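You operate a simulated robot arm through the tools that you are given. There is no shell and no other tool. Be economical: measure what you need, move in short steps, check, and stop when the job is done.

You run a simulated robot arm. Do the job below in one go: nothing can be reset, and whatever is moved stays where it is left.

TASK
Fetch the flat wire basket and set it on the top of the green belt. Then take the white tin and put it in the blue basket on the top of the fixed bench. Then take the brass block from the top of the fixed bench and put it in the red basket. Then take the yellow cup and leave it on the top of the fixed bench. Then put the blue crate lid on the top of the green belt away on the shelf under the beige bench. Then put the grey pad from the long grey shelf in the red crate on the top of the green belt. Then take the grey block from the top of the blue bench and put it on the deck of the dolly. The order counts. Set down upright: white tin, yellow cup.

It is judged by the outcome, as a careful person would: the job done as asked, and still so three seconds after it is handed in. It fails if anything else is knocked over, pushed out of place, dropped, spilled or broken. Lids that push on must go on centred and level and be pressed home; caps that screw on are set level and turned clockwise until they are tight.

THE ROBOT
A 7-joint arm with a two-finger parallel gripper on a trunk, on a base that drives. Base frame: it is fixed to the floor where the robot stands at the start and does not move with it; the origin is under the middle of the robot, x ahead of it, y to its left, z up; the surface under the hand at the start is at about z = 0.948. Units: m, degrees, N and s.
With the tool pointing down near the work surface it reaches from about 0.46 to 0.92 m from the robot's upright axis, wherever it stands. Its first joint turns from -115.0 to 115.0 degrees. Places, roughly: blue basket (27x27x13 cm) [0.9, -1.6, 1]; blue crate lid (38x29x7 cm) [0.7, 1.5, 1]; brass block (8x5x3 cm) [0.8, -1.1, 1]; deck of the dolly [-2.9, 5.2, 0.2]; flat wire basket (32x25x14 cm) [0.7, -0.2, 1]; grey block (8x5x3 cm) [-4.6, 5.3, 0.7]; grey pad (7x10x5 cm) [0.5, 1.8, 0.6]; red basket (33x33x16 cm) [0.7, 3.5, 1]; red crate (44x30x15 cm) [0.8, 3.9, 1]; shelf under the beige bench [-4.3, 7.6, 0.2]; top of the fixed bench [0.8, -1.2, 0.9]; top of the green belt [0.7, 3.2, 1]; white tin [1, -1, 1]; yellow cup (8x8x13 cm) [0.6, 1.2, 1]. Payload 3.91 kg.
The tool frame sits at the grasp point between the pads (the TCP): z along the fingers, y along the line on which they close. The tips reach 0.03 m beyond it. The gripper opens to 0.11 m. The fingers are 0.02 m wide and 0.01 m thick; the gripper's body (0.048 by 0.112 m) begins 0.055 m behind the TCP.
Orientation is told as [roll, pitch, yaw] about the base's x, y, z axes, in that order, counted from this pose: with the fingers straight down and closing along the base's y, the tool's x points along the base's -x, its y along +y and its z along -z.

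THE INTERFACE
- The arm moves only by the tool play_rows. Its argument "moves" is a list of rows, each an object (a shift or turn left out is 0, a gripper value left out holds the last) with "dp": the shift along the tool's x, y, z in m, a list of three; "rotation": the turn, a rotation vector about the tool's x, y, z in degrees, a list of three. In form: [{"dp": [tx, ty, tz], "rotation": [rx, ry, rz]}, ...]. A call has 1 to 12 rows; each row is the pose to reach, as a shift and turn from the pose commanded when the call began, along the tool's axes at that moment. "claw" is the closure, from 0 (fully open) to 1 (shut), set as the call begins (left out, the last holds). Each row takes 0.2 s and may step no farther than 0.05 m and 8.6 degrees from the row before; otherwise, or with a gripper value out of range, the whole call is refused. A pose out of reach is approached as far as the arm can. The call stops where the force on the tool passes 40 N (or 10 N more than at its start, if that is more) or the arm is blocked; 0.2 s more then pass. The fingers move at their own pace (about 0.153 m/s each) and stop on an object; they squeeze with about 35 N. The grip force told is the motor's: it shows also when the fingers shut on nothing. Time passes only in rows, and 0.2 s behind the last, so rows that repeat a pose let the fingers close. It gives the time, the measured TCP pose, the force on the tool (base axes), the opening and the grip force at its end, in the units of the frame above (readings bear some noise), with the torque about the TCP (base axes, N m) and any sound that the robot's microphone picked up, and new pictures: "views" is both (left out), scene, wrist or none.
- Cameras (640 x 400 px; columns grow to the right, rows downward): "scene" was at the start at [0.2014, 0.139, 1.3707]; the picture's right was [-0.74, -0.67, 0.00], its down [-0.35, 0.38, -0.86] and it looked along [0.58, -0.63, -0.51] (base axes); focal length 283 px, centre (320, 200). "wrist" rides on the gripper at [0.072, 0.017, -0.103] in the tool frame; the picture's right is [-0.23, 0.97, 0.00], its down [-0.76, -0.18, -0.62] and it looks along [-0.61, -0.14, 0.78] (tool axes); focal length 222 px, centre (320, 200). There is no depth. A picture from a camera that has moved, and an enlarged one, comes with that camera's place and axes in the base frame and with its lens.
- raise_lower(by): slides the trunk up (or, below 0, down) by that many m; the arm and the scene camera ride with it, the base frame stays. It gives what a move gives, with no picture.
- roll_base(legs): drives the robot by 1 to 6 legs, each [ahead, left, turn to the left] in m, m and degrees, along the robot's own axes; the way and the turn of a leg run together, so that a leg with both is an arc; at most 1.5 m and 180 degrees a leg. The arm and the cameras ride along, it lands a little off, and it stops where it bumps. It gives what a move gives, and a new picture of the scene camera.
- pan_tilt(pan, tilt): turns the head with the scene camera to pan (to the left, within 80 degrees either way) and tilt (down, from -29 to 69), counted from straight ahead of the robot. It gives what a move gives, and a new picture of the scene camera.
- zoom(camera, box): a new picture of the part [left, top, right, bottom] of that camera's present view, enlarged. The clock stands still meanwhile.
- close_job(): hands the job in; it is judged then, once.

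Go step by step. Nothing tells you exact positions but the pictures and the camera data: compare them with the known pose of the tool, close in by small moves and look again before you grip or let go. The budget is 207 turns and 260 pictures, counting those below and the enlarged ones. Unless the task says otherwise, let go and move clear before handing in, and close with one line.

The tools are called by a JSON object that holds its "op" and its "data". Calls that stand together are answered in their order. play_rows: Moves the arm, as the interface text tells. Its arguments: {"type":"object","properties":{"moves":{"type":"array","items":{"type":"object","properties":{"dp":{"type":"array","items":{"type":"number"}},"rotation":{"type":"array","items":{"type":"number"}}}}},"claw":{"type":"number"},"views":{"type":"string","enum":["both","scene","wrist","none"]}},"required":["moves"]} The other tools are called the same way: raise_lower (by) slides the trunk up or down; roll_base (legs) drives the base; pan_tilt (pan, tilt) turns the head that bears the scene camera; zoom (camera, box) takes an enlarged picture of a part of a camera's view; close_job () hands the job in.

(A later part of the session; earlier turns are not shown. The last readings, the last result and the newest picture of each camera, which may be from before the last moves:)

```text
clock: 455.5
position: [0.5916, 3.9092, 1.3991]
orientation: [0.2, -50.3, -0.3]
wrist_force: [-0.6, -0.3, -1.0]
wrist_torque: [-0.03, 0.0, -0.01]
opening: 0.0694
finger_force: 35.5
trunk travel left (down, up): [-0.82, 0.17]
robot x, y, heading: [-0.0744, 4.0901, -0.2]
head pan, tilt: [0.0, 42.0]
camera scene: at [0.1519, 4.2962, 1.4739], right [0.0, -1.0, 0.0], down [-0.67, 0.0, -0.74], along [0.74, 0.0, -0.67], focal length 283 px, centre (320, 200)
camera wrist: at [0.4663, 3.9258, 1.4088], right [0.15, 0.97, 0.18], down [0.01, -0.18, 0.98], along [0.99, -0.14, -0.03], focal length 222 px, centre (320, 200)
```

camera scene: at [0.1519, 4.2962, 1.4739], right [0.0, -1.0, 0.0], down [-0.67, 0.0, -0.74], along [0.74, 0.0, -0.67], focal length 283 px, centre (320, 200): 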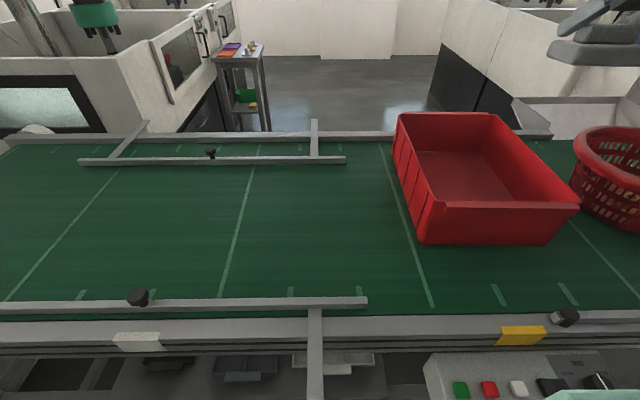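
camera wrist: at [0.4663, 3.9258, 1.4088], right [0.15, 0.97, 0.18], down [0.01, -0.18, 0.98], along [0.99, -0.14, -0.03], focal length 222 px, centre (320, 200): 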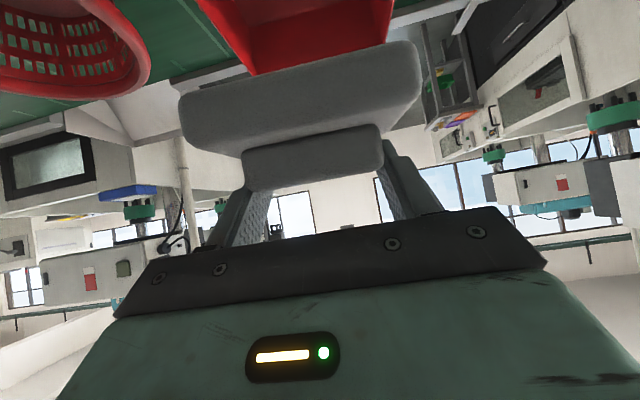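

Crate now measures x 0.557–0.958, y 3.787–4.07. I bring the pad over it at (0.79, 3.92, 1.2).

{"op": "play_rows", "data": {"moves": [{"dp": [-0.03, 0.002, 0.036]}, {"dp": [-0.05, 0.004, 0.08]}, {"dp": [-0.06, 0.006, 0.125]}, {"dp": [-0.05, 0.008, 0.17]}, {"dp": [-0.03, 0.01, 0.21]}, {"dp": [0.0, 0.011, 0.245]}, {"dp": [0.025, 0.011, 0.28]}], "views": "both"}}

```text
clock: 457.1
position: [0.7893, 3.9206, 1.2008]
orientation: [0.2, -50.2, -0.1]
wrist_force: [0.3, -0.4, -0.1]
wrist_torque: [0.0, -0.04, 0.01]
opening: 0.0697
finger_force: 35.4
trunk travel left (down, up): [-0.82, 0.17]
robot x, y, heading: [-0.0724, 4.0889, -0.6]
head pan, tilt: [0.0, 42.0]
camera scene: at [0.1515, 4.2965, 1.474], right [0.0, -1.0, 0.0], down [-0.67, 0.0, -0.74], along [0.74, 0.0, -0.67], focal length 283 px, centre (320, 200)
camera wrist: at [0.6652, 3.9369, 1.2104], right [0.15, 0.97, 0.18], down [0.01, -0.18, 0.98], along [0.99, -0.14, -0.03], focal length 222 px, centre (320, 200)
```

scene: 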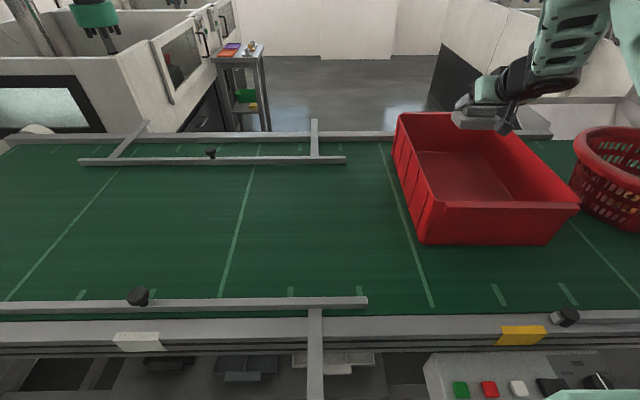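
wrist: 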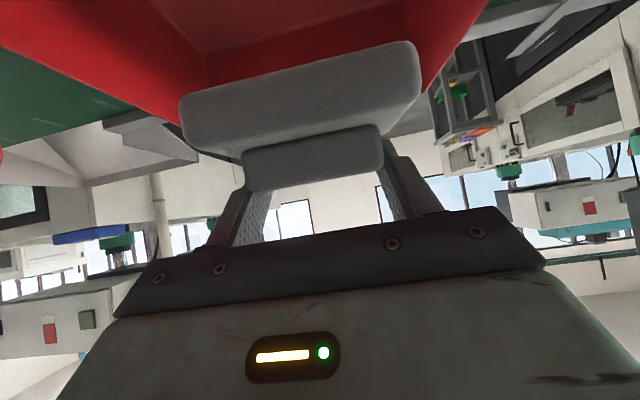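

Pad is over the crate interior. Lower it inside.

{"op": "play_rows", "data": {"moves": [{"dp": [0.0306, 0, 0.0257]}, {"dp": [0.0613, 0, 0.0514]}, {"dp": [0.0919, 0, 0.0771]}, {"dp": [0.115, 0, 0.0965]}, {"dp": [0.126, 0, 0.106]}], "views": "both"}}

{"op": "zoom", "data": {"camera": "scene", "box": [390, 80, 610, 260]}}

```text
clock: 458.3
position: [0.7918, 3.9208, 1.0345]
orientation: [0.2, -50.2, -0.2]
wrist_force: [-0.1, 0.6, -1.3]
wrist_torque: [0.0, -0.03, -0.01]
opening: 0.0693
finger_force: 34.7
trunk travel left (down, up): [-0.82, 0.17]
robot x, y, heading: [-0.0778, 4.0938, -0.3]
head pan, tilt: [0.0, 42.0]
camera scene: at [0.1518, 4.2963, 1.4739], right [0.0, -1.0, 0.0], down [-0.67, 0.0, -0.74], along [0.74, 0.0, -0.67], focal length 283 px, centre (320, 200)
camera wrist: at [0.6662, 3.9378, 1.0455], right [0.15, 0.97, 0.18], down [0.01, -0.18, 0.98], along [0.99, -0.14, -0.03], focal length 222 px, centre (320, 200)
```

scene: 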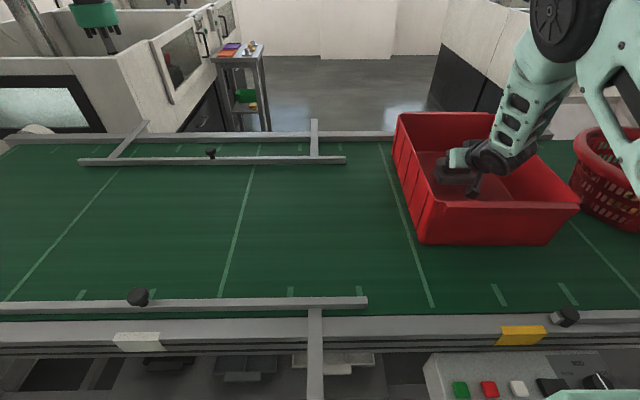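
wrist: 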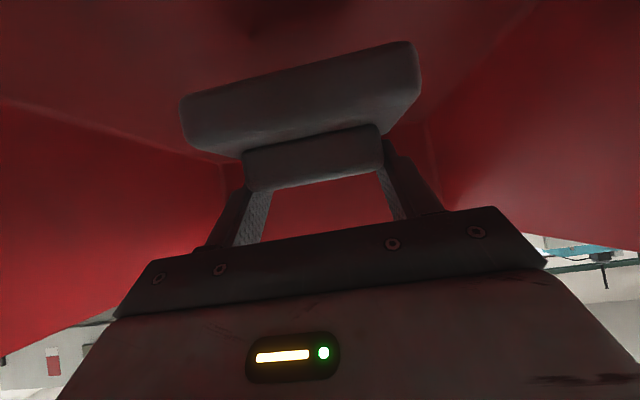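

```text
2.22 times, centred on (500, 170) of scene
camera zoom: at [0.1518, 4.2963, 1.4739], right [0.0, -1.0, 0.0], down [-0.67, 0.0, -0.74], along [0.74, 0.0, -0.67], focal length 629 px, centre (-80, 267)
```

zoom: 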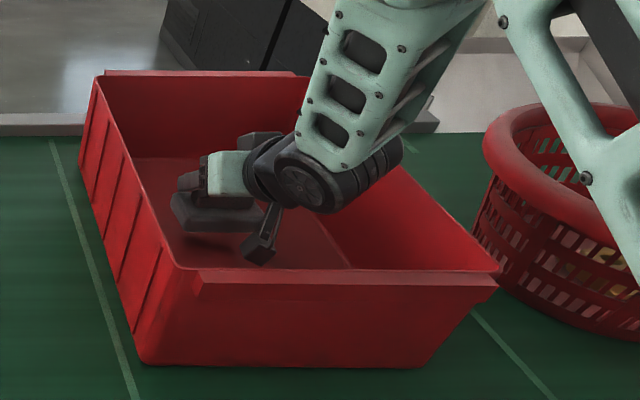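

{"op": "play_rows", "data": {"moves": [{"dp": [0.006, 0, 0.005]}, {"dp": [0.01, 0, 0.0085]}, {"dp": [0.0135, 0, 0.0113]}, {"dp": [0.016, 0, 0.0134]}], "views": "none"}}

```text
clock: 459.3
position: [0.7918, 3.9216, 1.015]
orientation: [0.2, -50.3, -0.3]
wrist_force: [0.2, 0.3, -0.5]
wrist_torque: [-0.05, 0.0, 0.0]
opening: 0.0694
finger_force: 35.3
trunk travel left (down, up): [-0.82, 0.17]
robot x, y, heading: [-0.0756, 4.0912, -0.5]
head pan, tilt: [0.0, 42.0]
```

{"op": "play_rows", "data": {"moves": [{"dp": [0.0015, 0, 0.0013]}, {"dp": [0.003, 0, 0.0026]}, {"dp": [0.0045, 0, 0.0039]}, {"dp": [0.006, 0, 0.005]}, {"dp": [0.0075, 0, 0.0063]}], "views": "none"}}

```text
clock: 460.5
position: [0.792, 3.9209, 1.0085]
orientation: [0.2, -50.6, 0.0]
wrist_force: [-3.1, 1.0, 12.1]
wrist_torque: [-0.65, -0.14, -0.09]
opening: 0.0692
finger_force: 35.3
trunk travel left (down, up): [-0.82, 0.17]
robot x, y, heading: [-0.0735, 4.0938, -0.2]
head pan, tilt: [0.0, 42.0]
```

Contact with the crate floor. Open and withdraw upward.

{"op": "play_rows", "data": {"moves": [{"dp": [0, 0, 0]}, {"dp": [0, 0, 0]}], "claw": 0.15, "views": "none"}}

{"op": "play_rows", "data": {"moves": [{"dp": [-0.005, 0, -0.02]}, {"dp": [-0.03, 0, -0.04]}, {"dp": [-0.06, 0, -0.065]}, {"dp": [-0.09, 0, -0.09]}, {"dp": [-0.12, 0, -0.115]}, {"dp": [-0.15, 0, -0.14]}, {"dp": [-0.18, 0, -0.165]}], "views": "both"}}

```text
clock: 461.1
position: [0.7923, 3.9222, 1.0065]
orientation: [0.3, -50.3, -0.2]
wrist_force: [4.1, 2.6, 9.6]
wrist_torque: [-0.39, -0.29, 0.22]
opening: 0.0916
finger_force: 0.0
trunk travel left (down, up): [-0.82, 0.17]
robot x, y, heading: [-0.074, 4.0927, -0.4]
head pan, tilt: [0.0, 42.0]
```

```text
clock: 462.7
position: [0.7794, 3.9209, 1.2496]
orientation: [0.3, -50.2, -0.1]
wrist_force: [-0.2, 0.7, 0.9]
wrist_torque: [0.0, 0.0, -0.02]
opening: 0.0935
finger_force: 0.1
trunk travel left (down, up): [-0.82, 0.17]
robot x, y, heading: [-0.0706, 4.0897, -0.3]
head pan, tilt: [0.0, 42.0]
camera scene: at [0.1522, 4.2964, 1.4738], right [0.0, -1.0, 0.0], down [-0.67, 0.0, -0.74], along [0.74, 0.0, -0.67], focal length 283 px, centre (320, 200)
camera wrist: at [0.6557, 3.9366, 1.2587], right [0.15, 0.97, 0.18], down [0.01, -0.18, 0.98], along [0.99, -0.14, -0.04], focal length 222 px, centre (320, 200)
```

scene: 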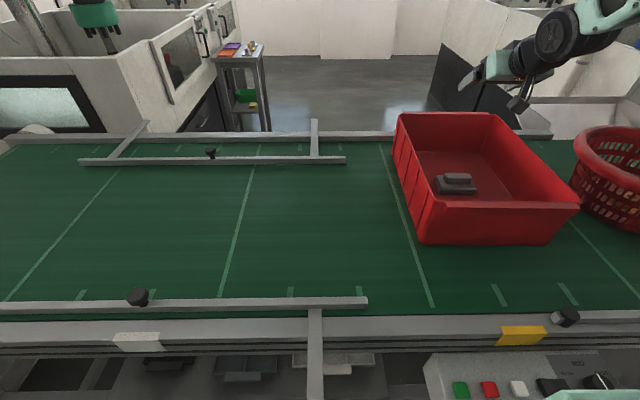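
wrist: 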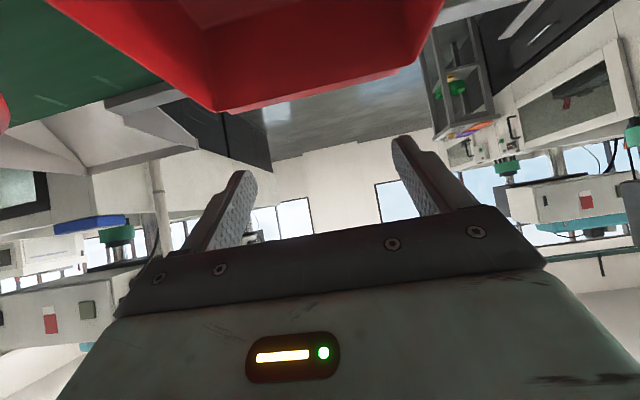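

The grey pad lies flat in the red crate. Last: the grey block. I retract, set the tool vertical, and travel the northern route again.

{"op": "play_rows", "data": {"moves": [{"dp": [0.02, 0, -0.03], "rotation": [0, 8, 0]}, {"dp": [0.04, 0, -0.06], "rotation": [0, 16, 0]}, {"dp": [0.06, 0, -0.09], "rotation": [0, 24, 0]}, {"dp": [0.08, 0, -0.12], "rotation": [0, 32, 0]}, {"dp": [0.09, 0, -0.15], "rotation": [0, 40, 0]}, {"dp": [0.1, 0, -0.17], "rotation": [0, 48, 0]}, {"dp": [0.1, 0, -0.18], "rotation": [0, 50.2, 0]}], "claw": 0, "views": "none"}}

{"op": "roll_base", "data": {"legs": [[-0.6, 0, 0], [0, 0, 90.3], [1.5, 0, 0], [1.5, 0, 0], [1.5, 0, 0], [0.65, 0, 0]]}}

```text
clock: 464.3
position: [0.5775, 3.9197, 1.2865]
orientation: [0.1, 0.0, 0.1]
wrist_force: [-0.3, 0.0, 0.8]
wrist_torque: [-0.01, 0.0, -0.02]
opening: 0.11
finger_force: 0.1
trunk travel left (down, up): [-0.82, 0.17]
robot x, y, heading: [-0.0738, 4.0931, -0.4]
head pan, tilt: [0.0, 42.0]
```

```text
clock: 496.0
position: [-0.6935, 9.9155, 1.2871]
orientation: [0.1, 0.0, 91.5]
wrist_force: [0.0, -0.9, 0.1]
wrist_torque: [0.0, 0.0, 0.01]
opening: 0.1099
finger_force: 0.0
trunk travel left (down, up): [-0.82, 0.17]
robot x, y, heading: [-0.8511, 9.2617, 91.2]
head pan, tilt: [0.0, 42.0]
camera scene: at [-1.0578, 9.4822, 1.4739], right [1.0, 0.02, 0.0], down [0.01, -0.67, -0.74], along [-0.02, 0.74, -0.67], focal length 283 px, centre (320, 200)
```

scene: 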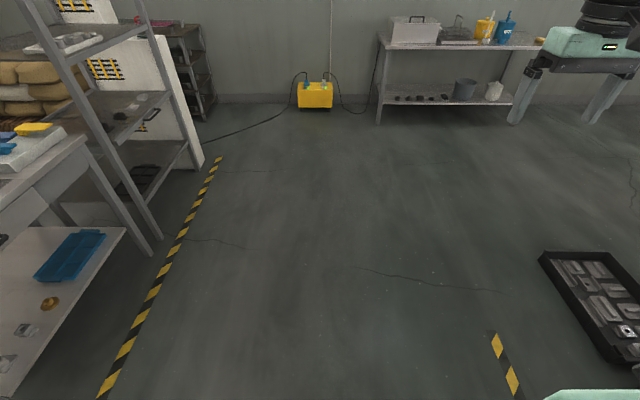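

{"op": "roll_base", "data": {"legs": [[0, 0, 88.8], [1.4, 0.03, 0], [1.2, 0, 0], [0, 1.5, 0], [0, 1.4, 0]]}}

{"op": "pan_tilt", "data": {"pan": 40, "tilt": 35}}

```text
clock: 526.0
position: [-4.0616, 6.4698, 1.2872]
orientation: [0.2, 0.0, -179.4]
wrist_force: [0.5, 0.0, -0.8]
wrist_torque: [-0.02, 0.0, 0.0]
opening: 0.1099
finger_force: 0.0
trunk travel left (down, up): [-0.82, 0.17]
robot x, y, heading: [-3.4037, 6.3059, -179.7]
head pan, tilt: [0.0, 42.0]
camera scene: at [-3.6331, 6.1006, 1.4739], right [-0.01, 1.0, 0.0], down [0.67, 0.0, -0.74], along [-0.74, -0.01, -0.67], focal length 283 px, centre (320, 200)
```

scene: 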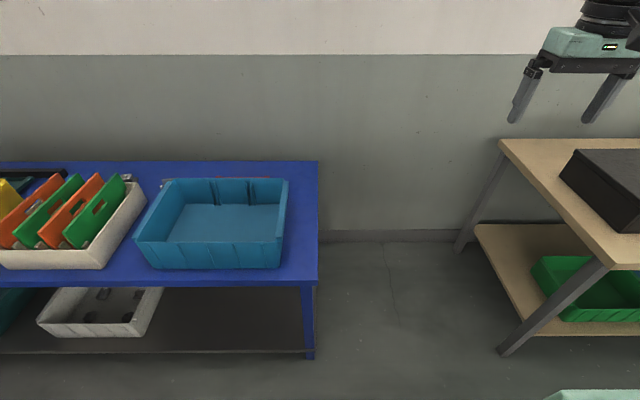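

```text
clock: 527.0
position: [-4.0614, 6.4701, 1.2875]
orientation: [0.0, 0.0, -179.4]
wrist_force: [0.1, 0.1, -0.3]
wrist_torque: [0.02, 0.03, 0.0]
opening: 0.11
finger_force: 0.1
trunk travel left (down, up): [-0.82, 0.17]
robot x, y, heading: [-3.4072, 6.3088, -179.3]
head pan, tilt: [40.0, 35.0]
camera scene: at [-3.6165, 6.0441, 1.4844], right [-0.65, 0.76, 0.0], down [0.44, 0.37, -0.82], along [-0.62, -0.53, -0.57], focal length 283 px, centre (320, 200)
```

scene: 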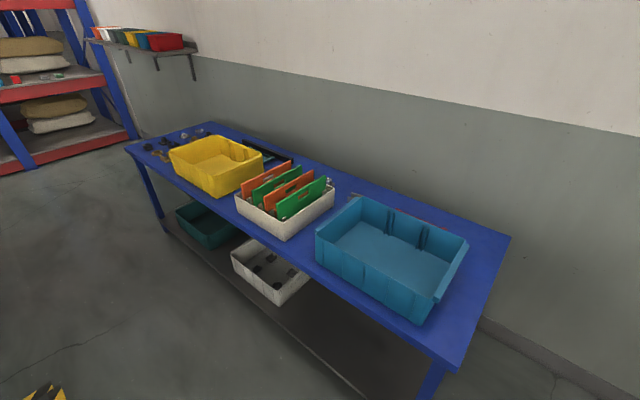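

{"op": "zoom", "data": {"camera": "scene", "box": [140, 110, 380, 250]}}

{"op": "roll_base", "data": {"legs": [[-0.06, 0, 0]]}}

{"op": "pan_tilt", "data": {"pan": 35, "tilt": 60}}

```text
2.67 times, centred on (260, 180) of scene
camera zoom: at [-3.6165, 6.0441, 1.4844], right [-0.65, 0.76, 0.0], down [0.44, 0.37, -0.82], along [-0.62, -0.53, -0.57], focal length 755 px, centre (480, 253)
```

zoom: 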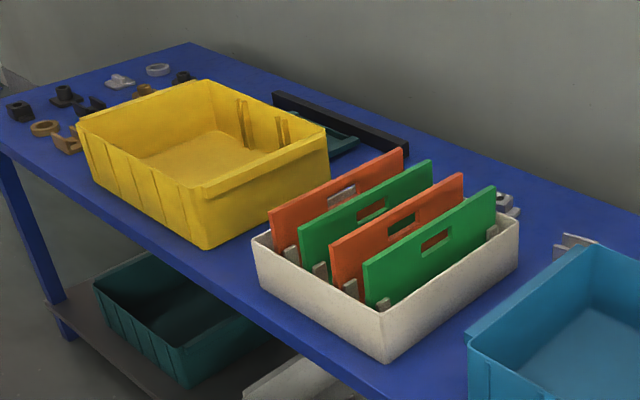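

```text
clock: 528.0
position: [-4.0008, 6.47, 1.2865]
orientation: [0.1, 0.0, -179.4]
wrist_force: [0.4, 0.2, 0.1]
wrist_torque: [-0.02, -0.02, 0.0]
opening: 0.1099
finger_force: 0.0
trunk travel left (down, up): [-0.82, 0.17]
robot x, y, heading: [-3.349, 6.3083, -179.8]
head pan, tilt: [40.0, 35.0]
camera scene: at [-3.5567, 6.0445, 1.4844], right [-0.65, 0.76, 0.0], down [0.44, 0.37, -0.82], along [-0.62, -0.53, -0.57], focal length 283 px, centre (320, 200)
```

scene: 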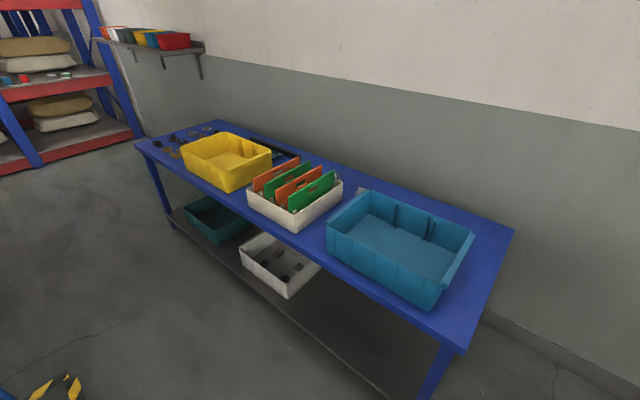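

```text
clock: 528.9
position: [-4.0016, 6.4697, 1.2869]
orientation: [0.1, -0.1, -179.4]
wrist_force: [0.5, 0.0, -0.6]
wrist_torque: [-0.03, 0.01, 0.0]
opening: 0.1097
finger_force: 0.1
trunk travel left (down, up): [-0.82, 0.17]
robot x, y, heading: [-3.3466, 6.3083, -179.7]
head pan, tilt: [35.0, 60.0]
camera scene: at [-3.5438, 6.0629, 1.4502], right [-0.58, 0.81, 0.0], down [0.71, 0.5, -0.5], along [-0.41, -0.29, -0.87], focal length 283 px, centre (320, 200)
```

scene: 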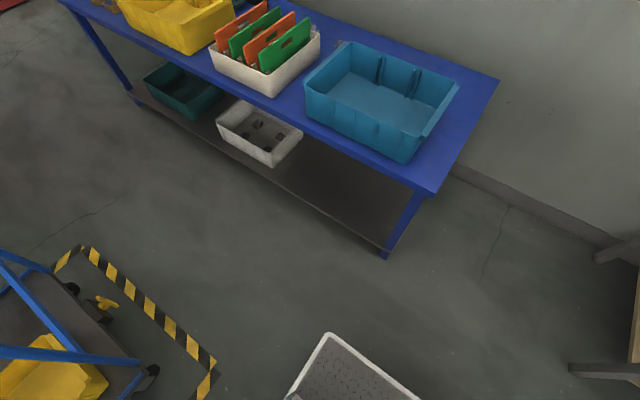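

The grey block sits behind the white tray at ≈ (−4.58, 5.28). I move to x≈−3.64 (between bench front −4.08 and the dolly −3.2) and strafe south to face it.

{"op": "roll_base", "data": {"legs": [[0.28, 0, 0], [0, 0.6, 0]]}}

{"op": "pan_tilt", "data": {"pan": 20, "tilt": 40}}

```text
clock: 533.8
position: [-4.2785, 5.8694, 1.2872]
orientation: [0.1, 0.1, -178.9]
wrist_force: [0.2, 0.8, -0.1]
wrist_torque: [-0.04, 0.01, -0.03]
opening: 0.11
finger_force: 0.0
trunk travel left (down, up): [-0.82, 0.17]
robot x, y, heading: [-3.6241, 5.7122, -179.0]
head pan, tilt: [35.0, 60.0]
camera scene: at [-3.8172, 5.4646, 1.4501], right [-0.59, 0.81, 0.0], down [0.7, 0.51, -0.5], along [-0.41, -0.29, -0.87], focal length 283 px, centre (320, 200)
```

scene: 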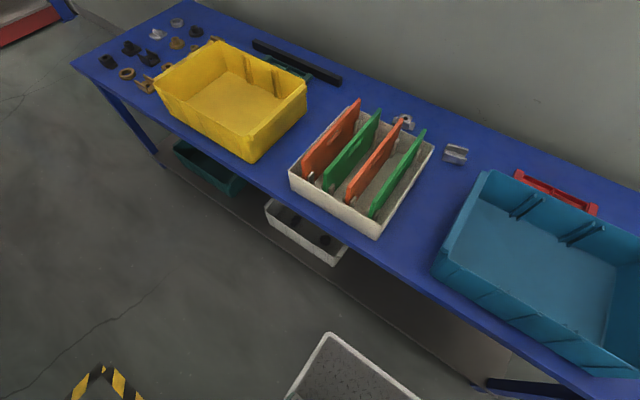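

```text
clock: 534.6
position: [-4.2774, 5.8685, 1.2878]
orientation: [0.1, 0.0, -178.9]
wrist_force: [0.7, 0.2, -1.2]
wrist_torque: [0.01, 0.01, -0.02]
opening: 0.11
finger_force: 0.0
trunk travel left (down, up): [-0.82, 0.17]
robot x, y, heading: [-3.6265, 5.7078, -179.4]
head pan, tilt: [20.0, 40.0]
camera scene: at [-3.8426, 5.4733, 1.4768], right [-0.36, 0.93, 0.0], down [0.6, 0.23, -0.77], along [-0.72, -0.27, -0.64], focal length 283 px, centre (320, 200)
```

scene: 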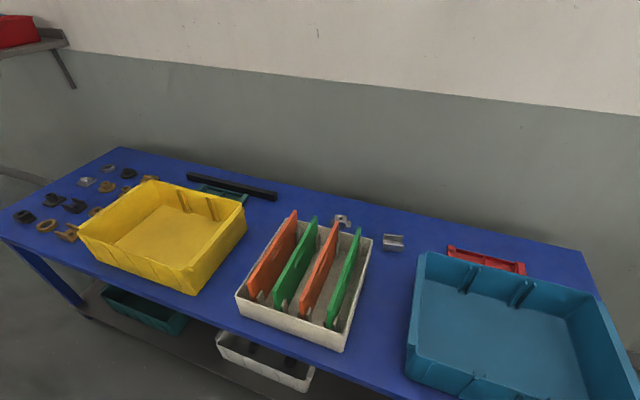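

{"op": "roll_base", "data": {"legs": [[0, 0.42, -0.6]]}}

{"op": "pan_tilt", "data": {"pan": 0, "tilt": 45}}

{"op": "zoom", "data": {"camera": "scene", "box": [330, 80, 530, 220]}}

{"op": "zoom", "data": {"camera": "wrist", "box": [0, 0, 640, 400]}}

```text
clock: 537.2
position: [-4.2723, 5.4591, 1.2876]
orientation: [0.1, 0.1, -179.7]
wrist_force: [1.1, -0.4, 0.6]
wrist_torque: [-0.02, 0.01, 0.01]
opening: 0.1098
finger_force: 0.1
trunk travel left (down, up): [-0.82, 0.17]
robot x, y, heading: [-3.6162, 5.2915, -180.0]
head pan, tilt: [20.0, 40.0]
camera scene: at [-3.8426, 5.0579, 1.4768], right [-0.34, 0.94, 0.0], down [0.6, 0.22, -0.77], along [-0.72, -0.26, -0.64], focal length 283 px, centre (320, 200)
```

scene: 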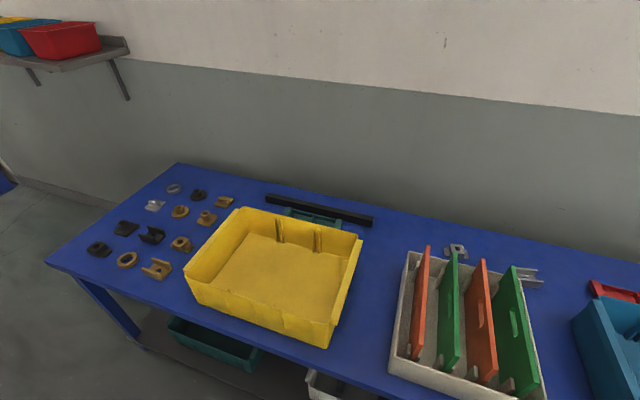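

```text
clock: 538.1
position: [-4.2718, 5.4591, 1.2879]
orientation: [0.1, 0.0, -179.7]
wrist_force: [-0.1, -0.7, 0.3]
wrist_torque: [0.02, 0.0, 0.01]
opening: 0.1101
finger_force: 0.0
trunk travel left (down, up): [-0.82, 0.17]
robot x, y, heading: [-3.6217, 5.2927, -179.7]
head pan, tilt: [0.0, 45.0]
camera scene: at [-3.844, 5.0868, 1.4696], right [0.0, 1.0, 0.0], down [0.71, 0.0, -0.71], along [-0.71, 0.0, -0.71], focal length 283 px, centre (320, 200)
```

scene: 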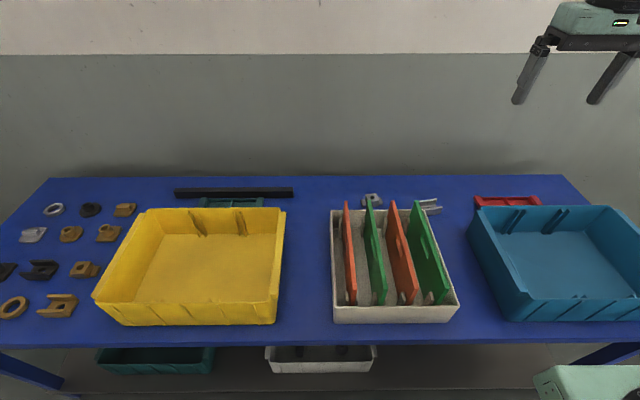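

```text
2.86 times, centred on (430, 150) of scene
camera zoom: at [-3.844, 5.0868, 1.4696], right [0.0, 1.0, 0.0], down [0.71, 0.0, -0.71], along [-0.71, 0.0, -0.71], focal length 809 px, centre (6, 343)
```

zoom: 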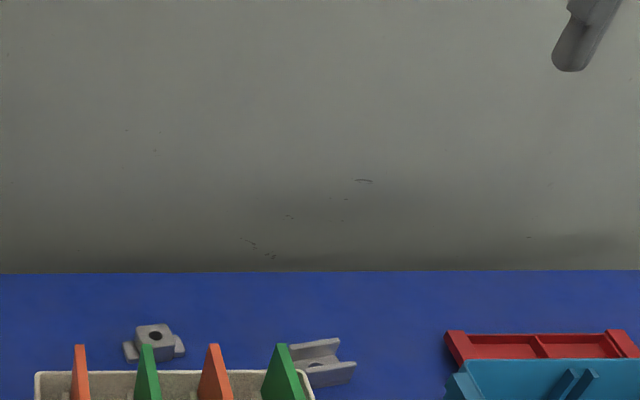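

```text
1.00 times, centred on (320, 200) of wrist (not enlarged: the box is as wide or as high as the picture)
camera zoom: at [-4.199, 5.4418, 1.3895], right [-0.22, -0.97, 0.0], down [-0.76, 0.18, 0.62], along [-0.61, 0.14, -0.78], focal length 222 px, centre (320, 200)
```

zoom: 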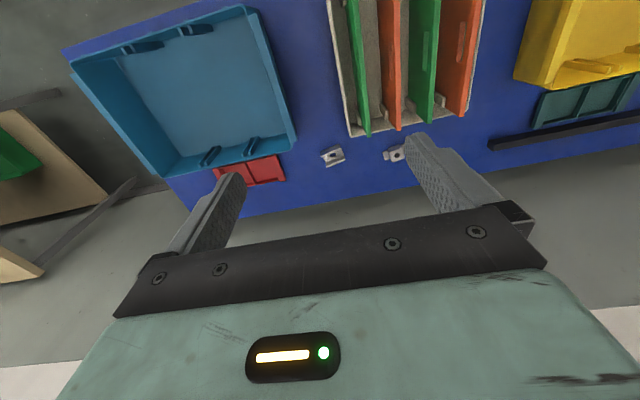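

The grey block lies with its length along y at ≈ (−4.578, 5.275), so I'll close along x. I edge forward 6 cm, lower the trunk 0.3 m and turn the gripper 90°.

{"op": "roll_base", "data": {"legs": [[0.06, 0, -0.3]]}}

{"op": "raise_lower", "data": {"by": -0.25}}

{"op": "play_rows", "data": {"moves": [{"dp": [-0.01, 0.015, 0], "rotation": [0, 0, 8.2]}, {"dp": [-0.02, 0.03, 0], "rotation": [0, 0, 16.4]}, {"dp": [-0.03, 0.045, 0], "rotation": [0, 0, 24.6]}, {"dp": [-0.045, 0.06, 0], "rotation": [0, 0, 32.8]}, {"dp": [-0.06, 0.08, 0], "rotation": [0, 0, 41]}, {"dp": [-0.08, 0.1, 0], "rotation": [0, 0, 49.2]}, {"dp": [-0.1, 0.12, 0], "rotation": [0, 0, 57.4]}, {"dp": [-0.12, 0.14, 0], "rotation": [0, 0, 65.6]}, {"dp": [-0.14, 0.16, 0], "rotation": [0, 0, 73.8]}, {"dp": [-0.16, 0.175, 0], "rotation": [0, 0, 82]}, {"dp": [-0.18, 0.184, 0], "rotation": [0, 0, 90]}], "views": "both"}}

```text
clock: 539.0
position: [-4.3318, 5.4624, 1.2875]
orientation: [0.1, 0.0, 180.0]
wrist_force: [0.4, 0.0, 0.6]
wrist_torque: [0.02, 0.01, 0.02]
opening: 0.1098
finger_force: 0.1
trunk travel left (down, up): [-0.82, 0.17]
robot x, y, heading: [-3.679, 5.292, 180.2]
head pan, tilt: [0.0, 45.0]
camera scene: at [-3.9051, 5.0881, 1.4696], right [0.0, 1.0, 0.0], down [0.71, 0.0, -0.71], along [-0.71, 0.0, -0.71], focal length 283 px, centre (320, 200)
```

scene: 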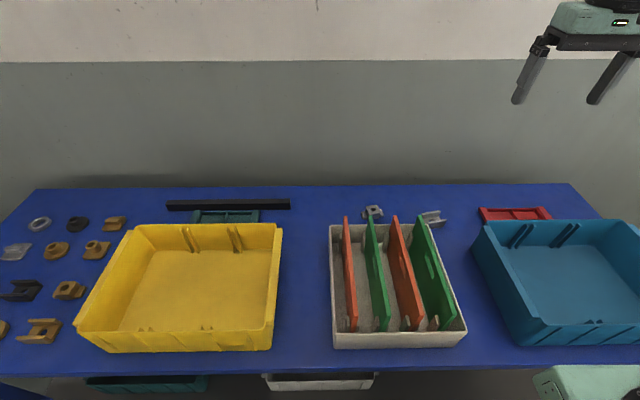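

```text
clock: 541.6
position: [-4.3323, 5.4622, 1.0366]
orientation: [0.1, 0.0, 180.0]
wrist_force: [0.9, -0.5, 0.1]
wrist_torque: [0.01, 0.04, -0.03]
opening: 0.1103
finger_force: 0.0
trunk travel left (down, up): [-0.57, 0.42]
robot x, y, heading: [-3.6797, 5.2911, 179.5]
head pan, tilt: [0.0, 45.0]
```

```text
clock: 544.0
position: [-4.5116, 5.2776, 1.0379]
orientation: [0.0, 0.1, 89.9]
wrist_force: [-0.9, 0.1, -0.2]
wrist_torque: [-0.01, -0.02, -0.02]
opening: 0.11
finger_force: 0.0
trunk travel left (down, up): [-0.57, 0.42]
robot x, y, heading: [-3.68, 5.2874, 180.0]
head pan, tilt: [0.0, 45.0]
camera scene: at [-3.9052, 5.0882, 1.2196], right [0.0, 1.0, 0.0], down [0.71, 0.0, -0.71], along [-0.71, 0.0, -0.71], focal length 283 px, centre (320, 200)
camera wrist: at [-4.5284, 5.205, 1.1399], right [-0.97, 0.23, 0.0], down [0.18, 0.76, 0.62], along [0.14, 0.6, -0.78], focal length 222 px, centre (320, 200)
```

scene: 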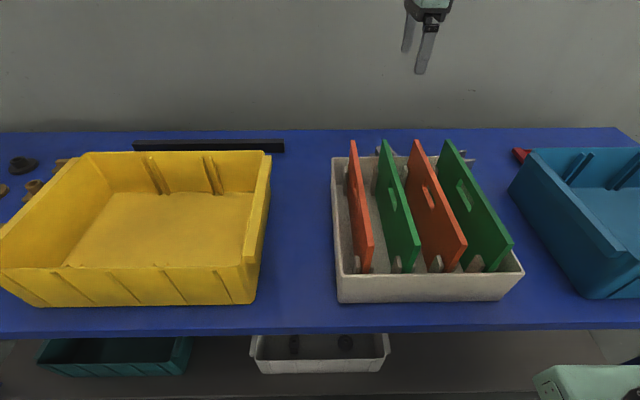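
wrist: 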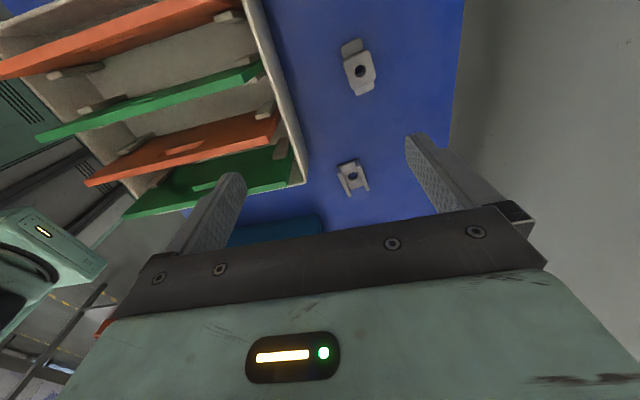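

{"op": "zoom", "data": {"camera": "wrist", "box": [310, 30, 410, 105]}}

```text
5.33 times, centred on (360, 68) of wrist
camera zoom: at [-4.5284, 5.205, 1.1399], right [-0.97, 0.23, 0.0], down [0.18, 0.76, 0.62], along [0.14, 0.6, -0.78], focal length 1185 px, centre (107, 907)
```

zoom: 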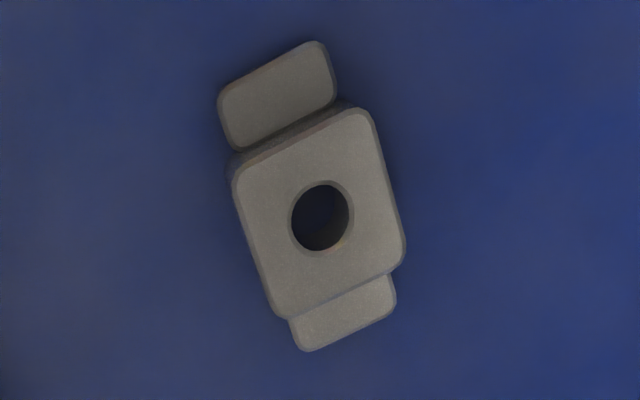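

Block centre (−4.576, 5.272), turned ~11°. Align and descend part-way.

{"op": "play_rows", "data": {"moves": [{"dp": [0.002, 0.03, 0.02], "rotation": [0, 0, -5.5]}, {"dp": [0.005, 0.0644, 0.04], "rotation": [0, 0, -10.9]}, {"dp": [0.005, 0.0644, 0.085], "rotation": [0, 0, -10.9]}, {"dp": [0.005, 0.0644, 0.13], "rotation": [0, 0, -10.9]}, {"dp": [0.005, 0.0644, 0.175], "rotation": [0, 0, -10.9]}], "views": "both"}}

```text
clock: 545.2
position: [-4.5763, 5.2728, 0.8634]
orientation: [0.0, 0.1, 100.9]
wrist_force: [1.1, 0.0, 0.8]
wrist_torque: [0.01, 0.04, 0.0]
opening: 0.1101
finger_force: 0.1
trunk travel left (down, up): [-0.57, 0.42]
robot x, y, heading: [-3.681, 5.2935, 179.9]
head pan, tilt: [0.0, 45.0]
camera scene: at [-3.9051, 5.0881, 1.2197], right [0.0, 1.0, 0.0], down [0.71, 0.0, -0.71], along [-0.71, 0.0, -0.71], focal length 283 px, centre (320, 200)
camera wrist: at [-4.5784, 5.1986, 0.9658], right [-1.0, 0.04, 0.0], down [0.03, 0.78, 0.62], along [0.02, 0.62, -0.78], focal length 222 px, centre (320, 200)
```

scene: 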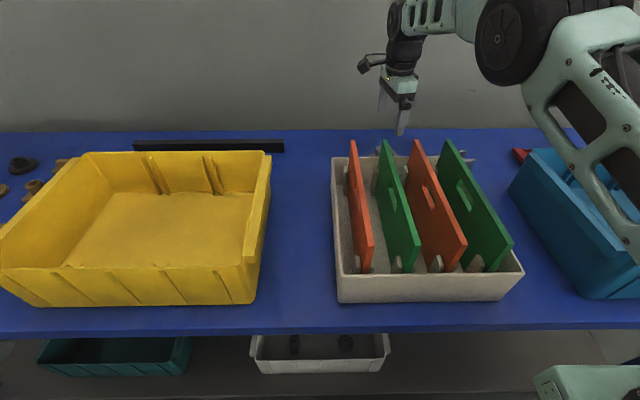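
wrist: 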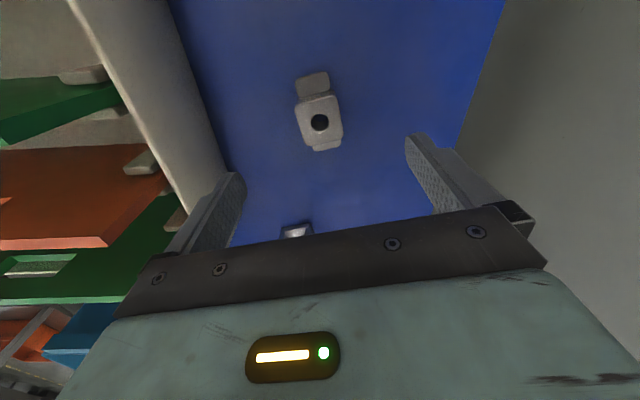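

Well centred. Descend to grasp height, with force watch.

{"op": "play_rows", "data": {"moves": [{"dp": [0, 0, 0.04]}, {"dp": [0, 0, 0.075]}, {"dp": [0, 0, 0.095]}, {"dp": [0, 0, 0.105]}], "views": "both"}}

```text
clock: 546.2
position: [-4.5765, 5.2721, 0.7573]
orientation: [0.1, 0.2, 100.9]
wrist_force: [0.6, 0.1, 0.4]
wrist_torque: [0.02, 0.01, 0.02]
opening: 0.1101
finger_force: 0.0
trunk travel left (down, up): [-0.57, 0.42]
robot x, y, heading: [-3.6799, 5.2939, 180.0]
head pan, tilt: [0.0, 45.0]
camera scene: at [-3.9053, 5.0881, 1.2196], right [0.0, 1.0, 0.0], down [0.71, 0.0, -0.71], along [-0.71, 0.0, -0.71], focal length 283 px, centre (320, 200)
camera wrist: at [-4.5787, 5.1973, 0.8601], right [-1.0, 0.04, 0.0], down [0.03, 0.78, 0.62], along [0.02, 0.62, -0.78], focal length 222 px, centre (320, 200)
```

scene: 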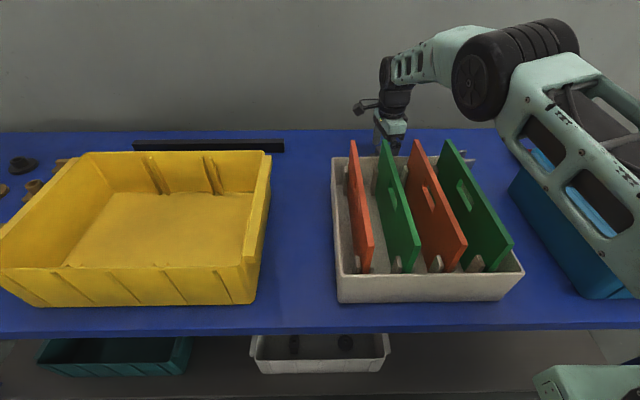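
wrist: 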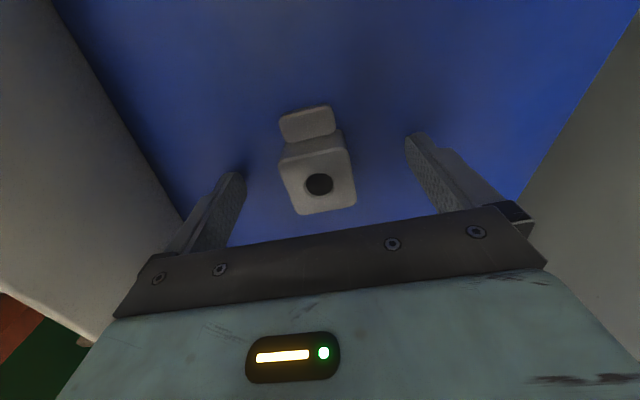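

{"op": "play_rows", "data": {"moves": [{"dp": [0, 0, 0]}, {"dp": [0, 0, 0]}, {"dp": [0, 0, 0]}, {"dp": [0, 0, -0.02]}, {"dp": [0, 0, -0.06]}, {"dp": [0, 0, -0.11]}, {"dp": [0, 0, -0.16]}, {"dp": [0, 0, -0.21]}, {"dp": [0, 0, -0.26]}], "claw": 1, "views": "both"}}

```text
clock: 548.2
position: [-4.5709, 5.2741, 1.0177]
orientation: [0.0, 0.1, 100.9]
wrist_force: [2.1, -0.1, 1.5]
wrist_torque: [0.02, 0.15, -0.01]
opening: 0.0415
finger_force: 35.4
out of reach, approached as far as the arm can: row 9
trunk travel left (down, up): [-0.57, 0.42]
robot x, y, heading: [-3.6785, 5.2937, 179.9]
head pan, tilt: [0.0, 45.0]
camera scene: at [-3.9038, 5.0878, 1.22], right [0.0, 1.0, 0.0], down [0.71, 0.0, -0.71], along [-0.71, 0.0, -0.71], focal length 283 px, centre (320, 200)
camera wrist: at [-4.572, 5.1992, 1.1204], right [-1.0, 0.04, 0.0], down [0.03, 0.78, 0.62], along [0.02, 0.62, -0.78], focal length 222 px, centre (320, 200)
```

scene: 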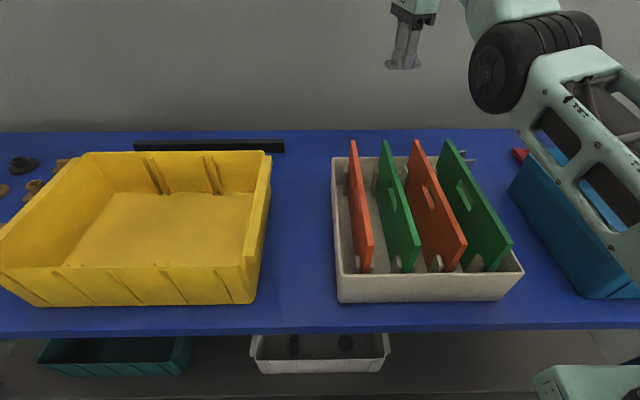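
wrist: 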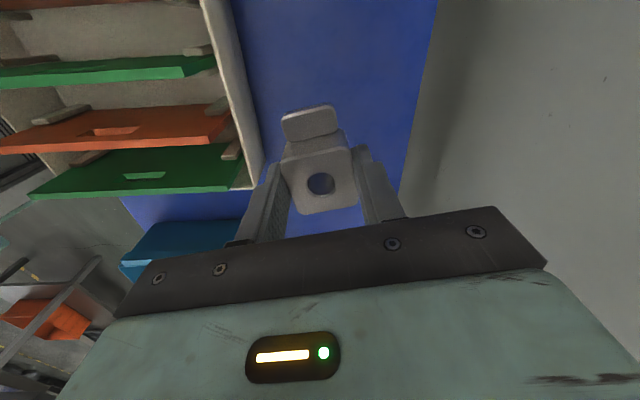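

The grey block is held. I raise the trunk, retract the arm, and strafe south past the bench to come at the dolly's free (south) end.

{"op": "raise_lower", "data": {"by": 0.25}}

{"op": "play_rows", "data": {"moves": [{"dp": [0.009, -0.049, 0]}, {"dp": [0.018, -0.098, 0]}, {"dp": [0.027, -0.147, 0]}, {"dp": [0.036, -0.196, 0]}, {"dp": [0.045, -0.245, 0]}], "views": "none"}}

{"op": "pan_tilt", "data": {"pan": 80, "tilt": 45}}

```text
clock: 550.8
position: [-4.5714, 5.2738, 1.2638]
orientation: [0.1, 0.1, 100.9]
wrist_force: [-0.3, 0.4, -2.7]
wrist_torque: [0.0, -0.02, 0.03]
opening: 0.0417
finger_force: 35.0
trunk travel left (down, up): [-0.82, 0.17]
robot x, y, heading: [-3.6802, 5.2926, 179.8]
head pan, tilt: [0.0, 45.0]
```

```text
clock: 552.0
position: [-4.5447, 5.2408, 1.3147]
orientation: [0.0, 0.1, 100.9]
wrist_force: [0.5, 0.8, -1.2]
wrist_torque: [0.02, 0.02, 0.03]
opening: 0.0414
finger_force: 34.5
out of reach, approached as far as the arm can: row 1, 2, 3, 4, 5
trunk travel left (down, up): [-0.82, 0.17]
robot x, y, heading: [-3.6788, 5.2889, 179.9]
head pan, tilt: [0.0, 45.0]
```

```text
clock: 553.5
position: [-4.5438, 5.2418, 1.3144]
orientation: [0.0, 0.2, 100.9]
wrist_force: [0.0, -1.3, -1.9]
wrist_torque: [0.04, -0.05, 0.0]
opening: 0.0417
finger_force: 34.9
trunk travel left (down, up): [-0.82, 0.17]
robot x, y, heading: [-3.679, 5.291, 179.9]
head pan, tilt: [80.0, 45.0]
camera scene: at [-3.8387, 5.0077, 1.4696], right [-0.98, 0.18, 0.0], down [0.13, 0.7, -0.71], along [-0.13, -0.7, -0.71], focal length 283 px, centre (320, 200)
```

scene: 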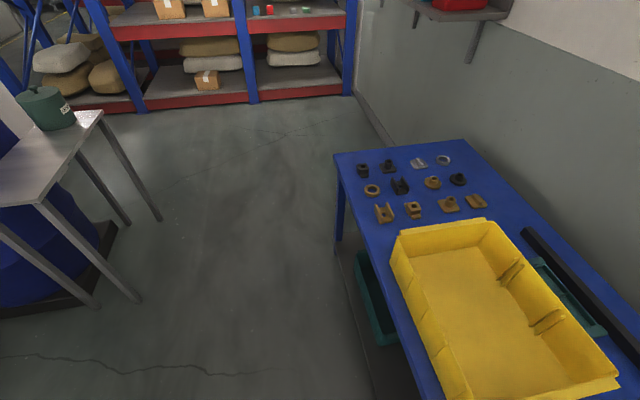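

A small table stands south of the dolly, so I'll approach from the south-west. First I turn the gripper back in line with the arm so it can retract.

{"op": "play_rows", "data": {"moves": [{"rotation": [0, 0, -7.9]}, {"rotation": [0, 0, -15.8]}, {"rotation": [0, 0, -23.7]}, {"rotation": [0, 0, -31.6]}, {"rotation": [0, 0, -39.5]}, {"rotation": [0, 0, -47.4]}, {"rotation": [0, 0, -55.3]}, {"rotation": [0, 0, -63.2]}, {"rotation": [0, 0, -71.1]}, {"rotation": [0, 0, -79]}], "views": "none"}}

```text
clock: 555.7
position: [-4.5433, 5.2448, 1.3159]
orientation: [0.1, 0.2, 179.9]
wrist_force: [-0.6, 0.2, -2.0]
wrist_torque: [0.03, 0.0, 0.02]
opening: 0.0415
finger_force: 35.3
trunk travel left (down, up): [-0.82, 0.17]
robot x, y, heading: [-3.679, 5.2893, 179.7]
head pan, tilt: [80.0, 45.0]
```

{"op": "play_rows", "data": {"moves": [{"dp": [0.04, 0, 0.01]}, {"dp": [0.08, 0, 0.02]}, {"dp": [0.12, 0, 0.03]}, {"dp": [0.16, 0, 0.04]}, {"dp": [0.2, 0, 0.04]}, {"dp": [0.24, 0, 0.04]}], "views": "wrist"}}

```text
clock: 557.1
position: [-4.5154, 5.1614, 1.3205]
orientation: [0.1, 0.1, 180.0]
wrist_force: [-0.9, 2.2, -1.9]
wrist_torque: [-0.07, -0.02, -0.01]
opening: 0.0417
finger_force: 34.7
out of reach, approached as far as the arm can: row 1, 2, 3, 4, 5, 6
trunk travel left (down, up): [-0.82, 0.17]
robot x, y, heading: [-3.6781, 5.2887, 179.4]
head pan, tilt: [80.0, 45.0]
camera wrist: at [-4.4421, 5.1446, 1.4221], right [-0.23, -0.97, 0.0], down [-0.76, 0.18, 0.62], along [-0.61, 0.14, -0.78], focal length 222 px, centre (320, 200)
```

wrist: 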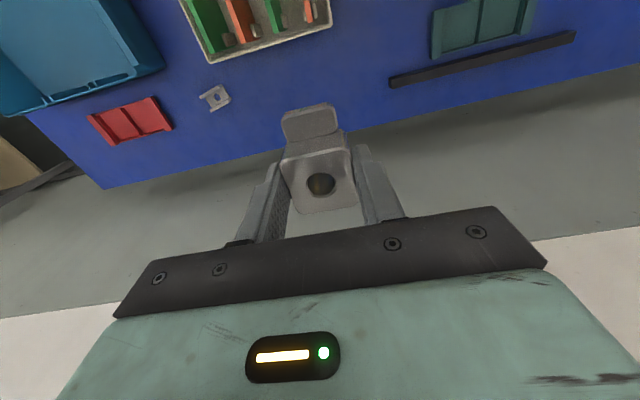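

{"op": "play_rows", "data": {"moves": [{"dp": [0, -0.03, 0.03]}, {"dp": [0, -0.06, 0.06]}, {"dp": [0, -0.08, 0.1]}], "views": "none"}}

{"op": "play_rows", "data": {"moves": [{"dp": [0.04, 0, 0.0]}, {"dp": [0.08, 0, 0.0]}, {"dp": [0.12, 0, 0.0]}, {"dp": [0.16, 0, 0.0]}], "views": "none"}}

```text
clock: 557.9
position: [-4.5686, 5.2283, 1.2327]
orientation: [0.1, 0.1, 180.0]
wrist_force: [0.4, 0.7, -0.5]
wrist_torque: [0.04, 0.04, -0.04]
opening: 0.0416
finger_force: 35.0
out of reach, approached as far as the arm can: row 1, 2, 3
trunk travel left (down, up): [-0.82, 0.17]
robot x, y, heading: [-3.6807, 5.2885, 179.7]
head pan, tilt: [80.0, 45.0]
```

```text
clock: 558.9
position: [-4.5432, 5.1895, 1.2766]
orientation: [0.2, 0.0, 180.0]
wrist_force: [0.1, 0.1, -1.8]
wrist_torque: [0.01, -0.02, 0.0]
opening: 0.0419
finger_force: 34.7
out of reach, approached as far as the arm can: row 1, 2, 3, 4
trunk travel left (down, up): [-0.82, 0.17]
robot x, y, heading: [-3.6774, 5.2905, 179.8]
head pan, tilt: [80.0, 45.0]
```

The arm seems stretched straight and reluctant to fold. I try pulling in exactly along the arm's own line, holding the same small target for many rows.

{"op": "play_rows", "data": {"moves": [{"dp": [0.03, -0.003, 0.015]}, {"dp": [0.044, -0.005, 0.021]}, {"dp": [0.044, -0.005, 0.021]}, {"dp": [0.044, -0.005, 0.021]}, {"dp": [0.044, -0.005, 0.021]}, {"dp": [0.06, -0.007, 0.03]}, {"dp": [0.08, -0.009, 0.04]}, {"dp": [0.1, -0.011, 0.05]}, {"dp": [0.1, -0.011, 0.05]}, {"dp": [0.1, -0.011, 0.05]}, {"dp": [0.1, -0.011, 0.05]}, {"dp": [0.1, -0.011, 0.05]}], "views": "none"}}

{"op": "pan_tilt", "data": {"pan": -20, "tilt": 15}}

```text
clock: 561.5
position: [-4.5423, 5.1634, 1.2556]
orientation: [0.2, 0.1, 179.9]
wrist_force: [-1.3, -0.3, -2.0]
wrist_torque: [-0.05, -0.04, -0.03]
opening: 0.0415
finger_force: 35.3
out of reach, approached as far as the arm can: row 1, 2, 3, 4, 5, 6, 7, 8, 9, 10, 11, 12
trunk travel left (down, up): [-0.82, 0.17]
robot x, y, heading: [-3.6794, 5.2947, 180.2]
head pan, tilt: [80.0, 45.0]
```

```text
clock: 563.3
position: [-4.5404, 5.1645, 1.2564]
orientation: [0.1, 0.2, 179.9]
wrist_force: [-0.1, -0.3, -2.0]
wrist_torque: [0.03, -0.01, 0.0]
opening: 0.0418
finger_force: 34.9
trunk travel left (down, up): [-0.82, 0.17]
robot x, y, heading: [-3.68, 5.2894, 179.7]
head pan, tilt: [-20.0, 15.0]
camera scene: at [-3.9118, 5.12, 1.5163], right [0.35, 0.94, 0.0], down [0.24, -0.09, -0.97], along [-0.91, 0.33, -0.26], focal length 283 px, centre (320, 200)
```

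scene: 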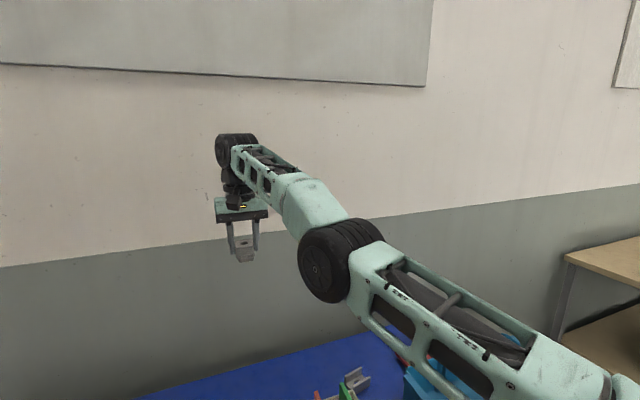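

The arm is indeed fully stretched in a line. I'll command a longer inward pull so it folds at the elbow.

{"op": "play_rows", "data": {"moves": [{"dp": [0.04, -0.009, 0.012]}, {"dp": [0.08, -0.018, 0.024]}, {"dp": [0.12, -0.027, 0.036]}, {"dp": [0.16, -0.036, 0.048]}, {"dp": [0.2, -0.045, 0.06]}, {"dp": [0.24, -0.054, 0.072]}, {"dp": [0.28, -0.063, 0.084]}, {"dp": [0.32, -0.072, 0.096]}, {"dp": [0.36, -0.081, 0.108]}, {"dp": [0.36, -0.081, 0.108]}, {"dp": [0.36, -0.081, 0.108]}, {"dp": [0.36, -0.081, 0.108]}], "views": "scene"}}

```text
clock: 565.9
position: [-4.509, 5.0955, 1.2553]
orientation: [0.1, -0.1, 179.9]
wrist_force: [-0.2, 0.7, -1.6]
wrist_torque: [-0.02, -0.02, -0.01]
opening: 0.0418
finger_force: 35.6
out of reach, approached as far as the arm can: row 1, 2, 3, 4, 5, 6, 7, 8, 9, 10, 11, 12
trunk travel left (down, up): [-0.82, 0.17]
robot x, y, heading: [-3.68, 5.2918, 179.7]
head pan, tilt: [-20.0, 15.0]
camera scene: at [-3.9118, 5.12, 1.5164], right [0.35, 0.94, 0.0], down [0.24, -0.09, -0.97], along [-0.91, 0.33, -0.26], focal length 283 px, centre (320, 200)
```

scene: 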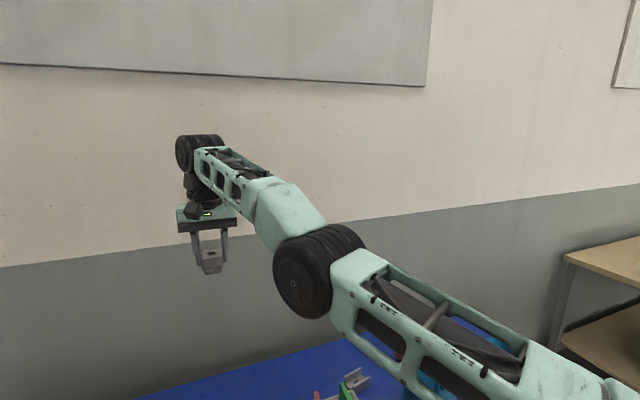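

Perhaps the wrist joint is at its limit. I tilt the tool forward to relieve it, then try pulling in.

{"op": "play_rows", "data": {"moves": [{"rotation": [0, -8, 0]}, {"rotation": [0, -16, 0]}, {"rotation": [0, -24, 0]}, {"rotation": [0, -32, 0]}, {"rotation": [0, -40, 0]}], "views": "none"}}

{"op": "play_rows", "data": {"moves": [{"dp": [0.03, 0, -0.025]}, {"dp": [0.06, 0, -0.05]}, {"dp": [0.09, 0, -0.075]}, {"dp": [0.12, 0, -0.1]}], "views": "scene"}}

```text
clock: 567.1
position: [-4.6099, 5.0325, 1.2845]
orientation: [0.2, -40.0, 179.7]
wrist_force: [0.8, 1.1, -1.3]
wrist_torque: [-0.01, -0.02, -0.01]
opening: 0.0416
finger_force: 35.3
out of reach, approached as far as the arm can: row 1, 2, 3, 4, 5
trunk travel left (down, up): [-0.82, 0.17]
robot x, y, heading: [-3.6796, 5.29, 179.7]
head pan, tilt: [-20.0, 15.0]
```

```text
clock: 568.1
position: [-4.5383, 4.9592, 1.3228]
orientation: [0.1, -39.9, 179.8]
wrist_force: [-0.5, 0.4, -2.4]
wrist_torque: [-0.03, -0.04, -0.02]
opening: 0.0416
finger_force: 35.2
out of reach, approached as far as the arm can: row 1, 2, 3, 4
trunk travel left (down, up): [-0.82, 0.17]
robot x, y, heading: [-3.6806, 5.2929, 179.5]
head pan, tilt: [-20.0, 15.0]
camera scene: at [-3.9119, 5.1203, 1.5164], right [0.35, 0.94, 0.0], down [0.24, -0.09, -0.97], along [-0.91, 0.33, -0.26], focal length 283 px, centre (320, 200)
```

scene: 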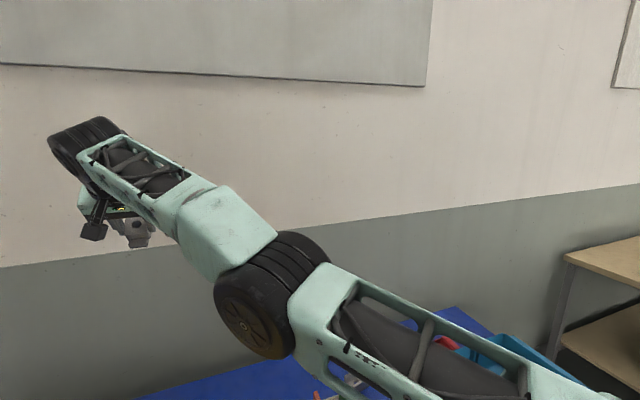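

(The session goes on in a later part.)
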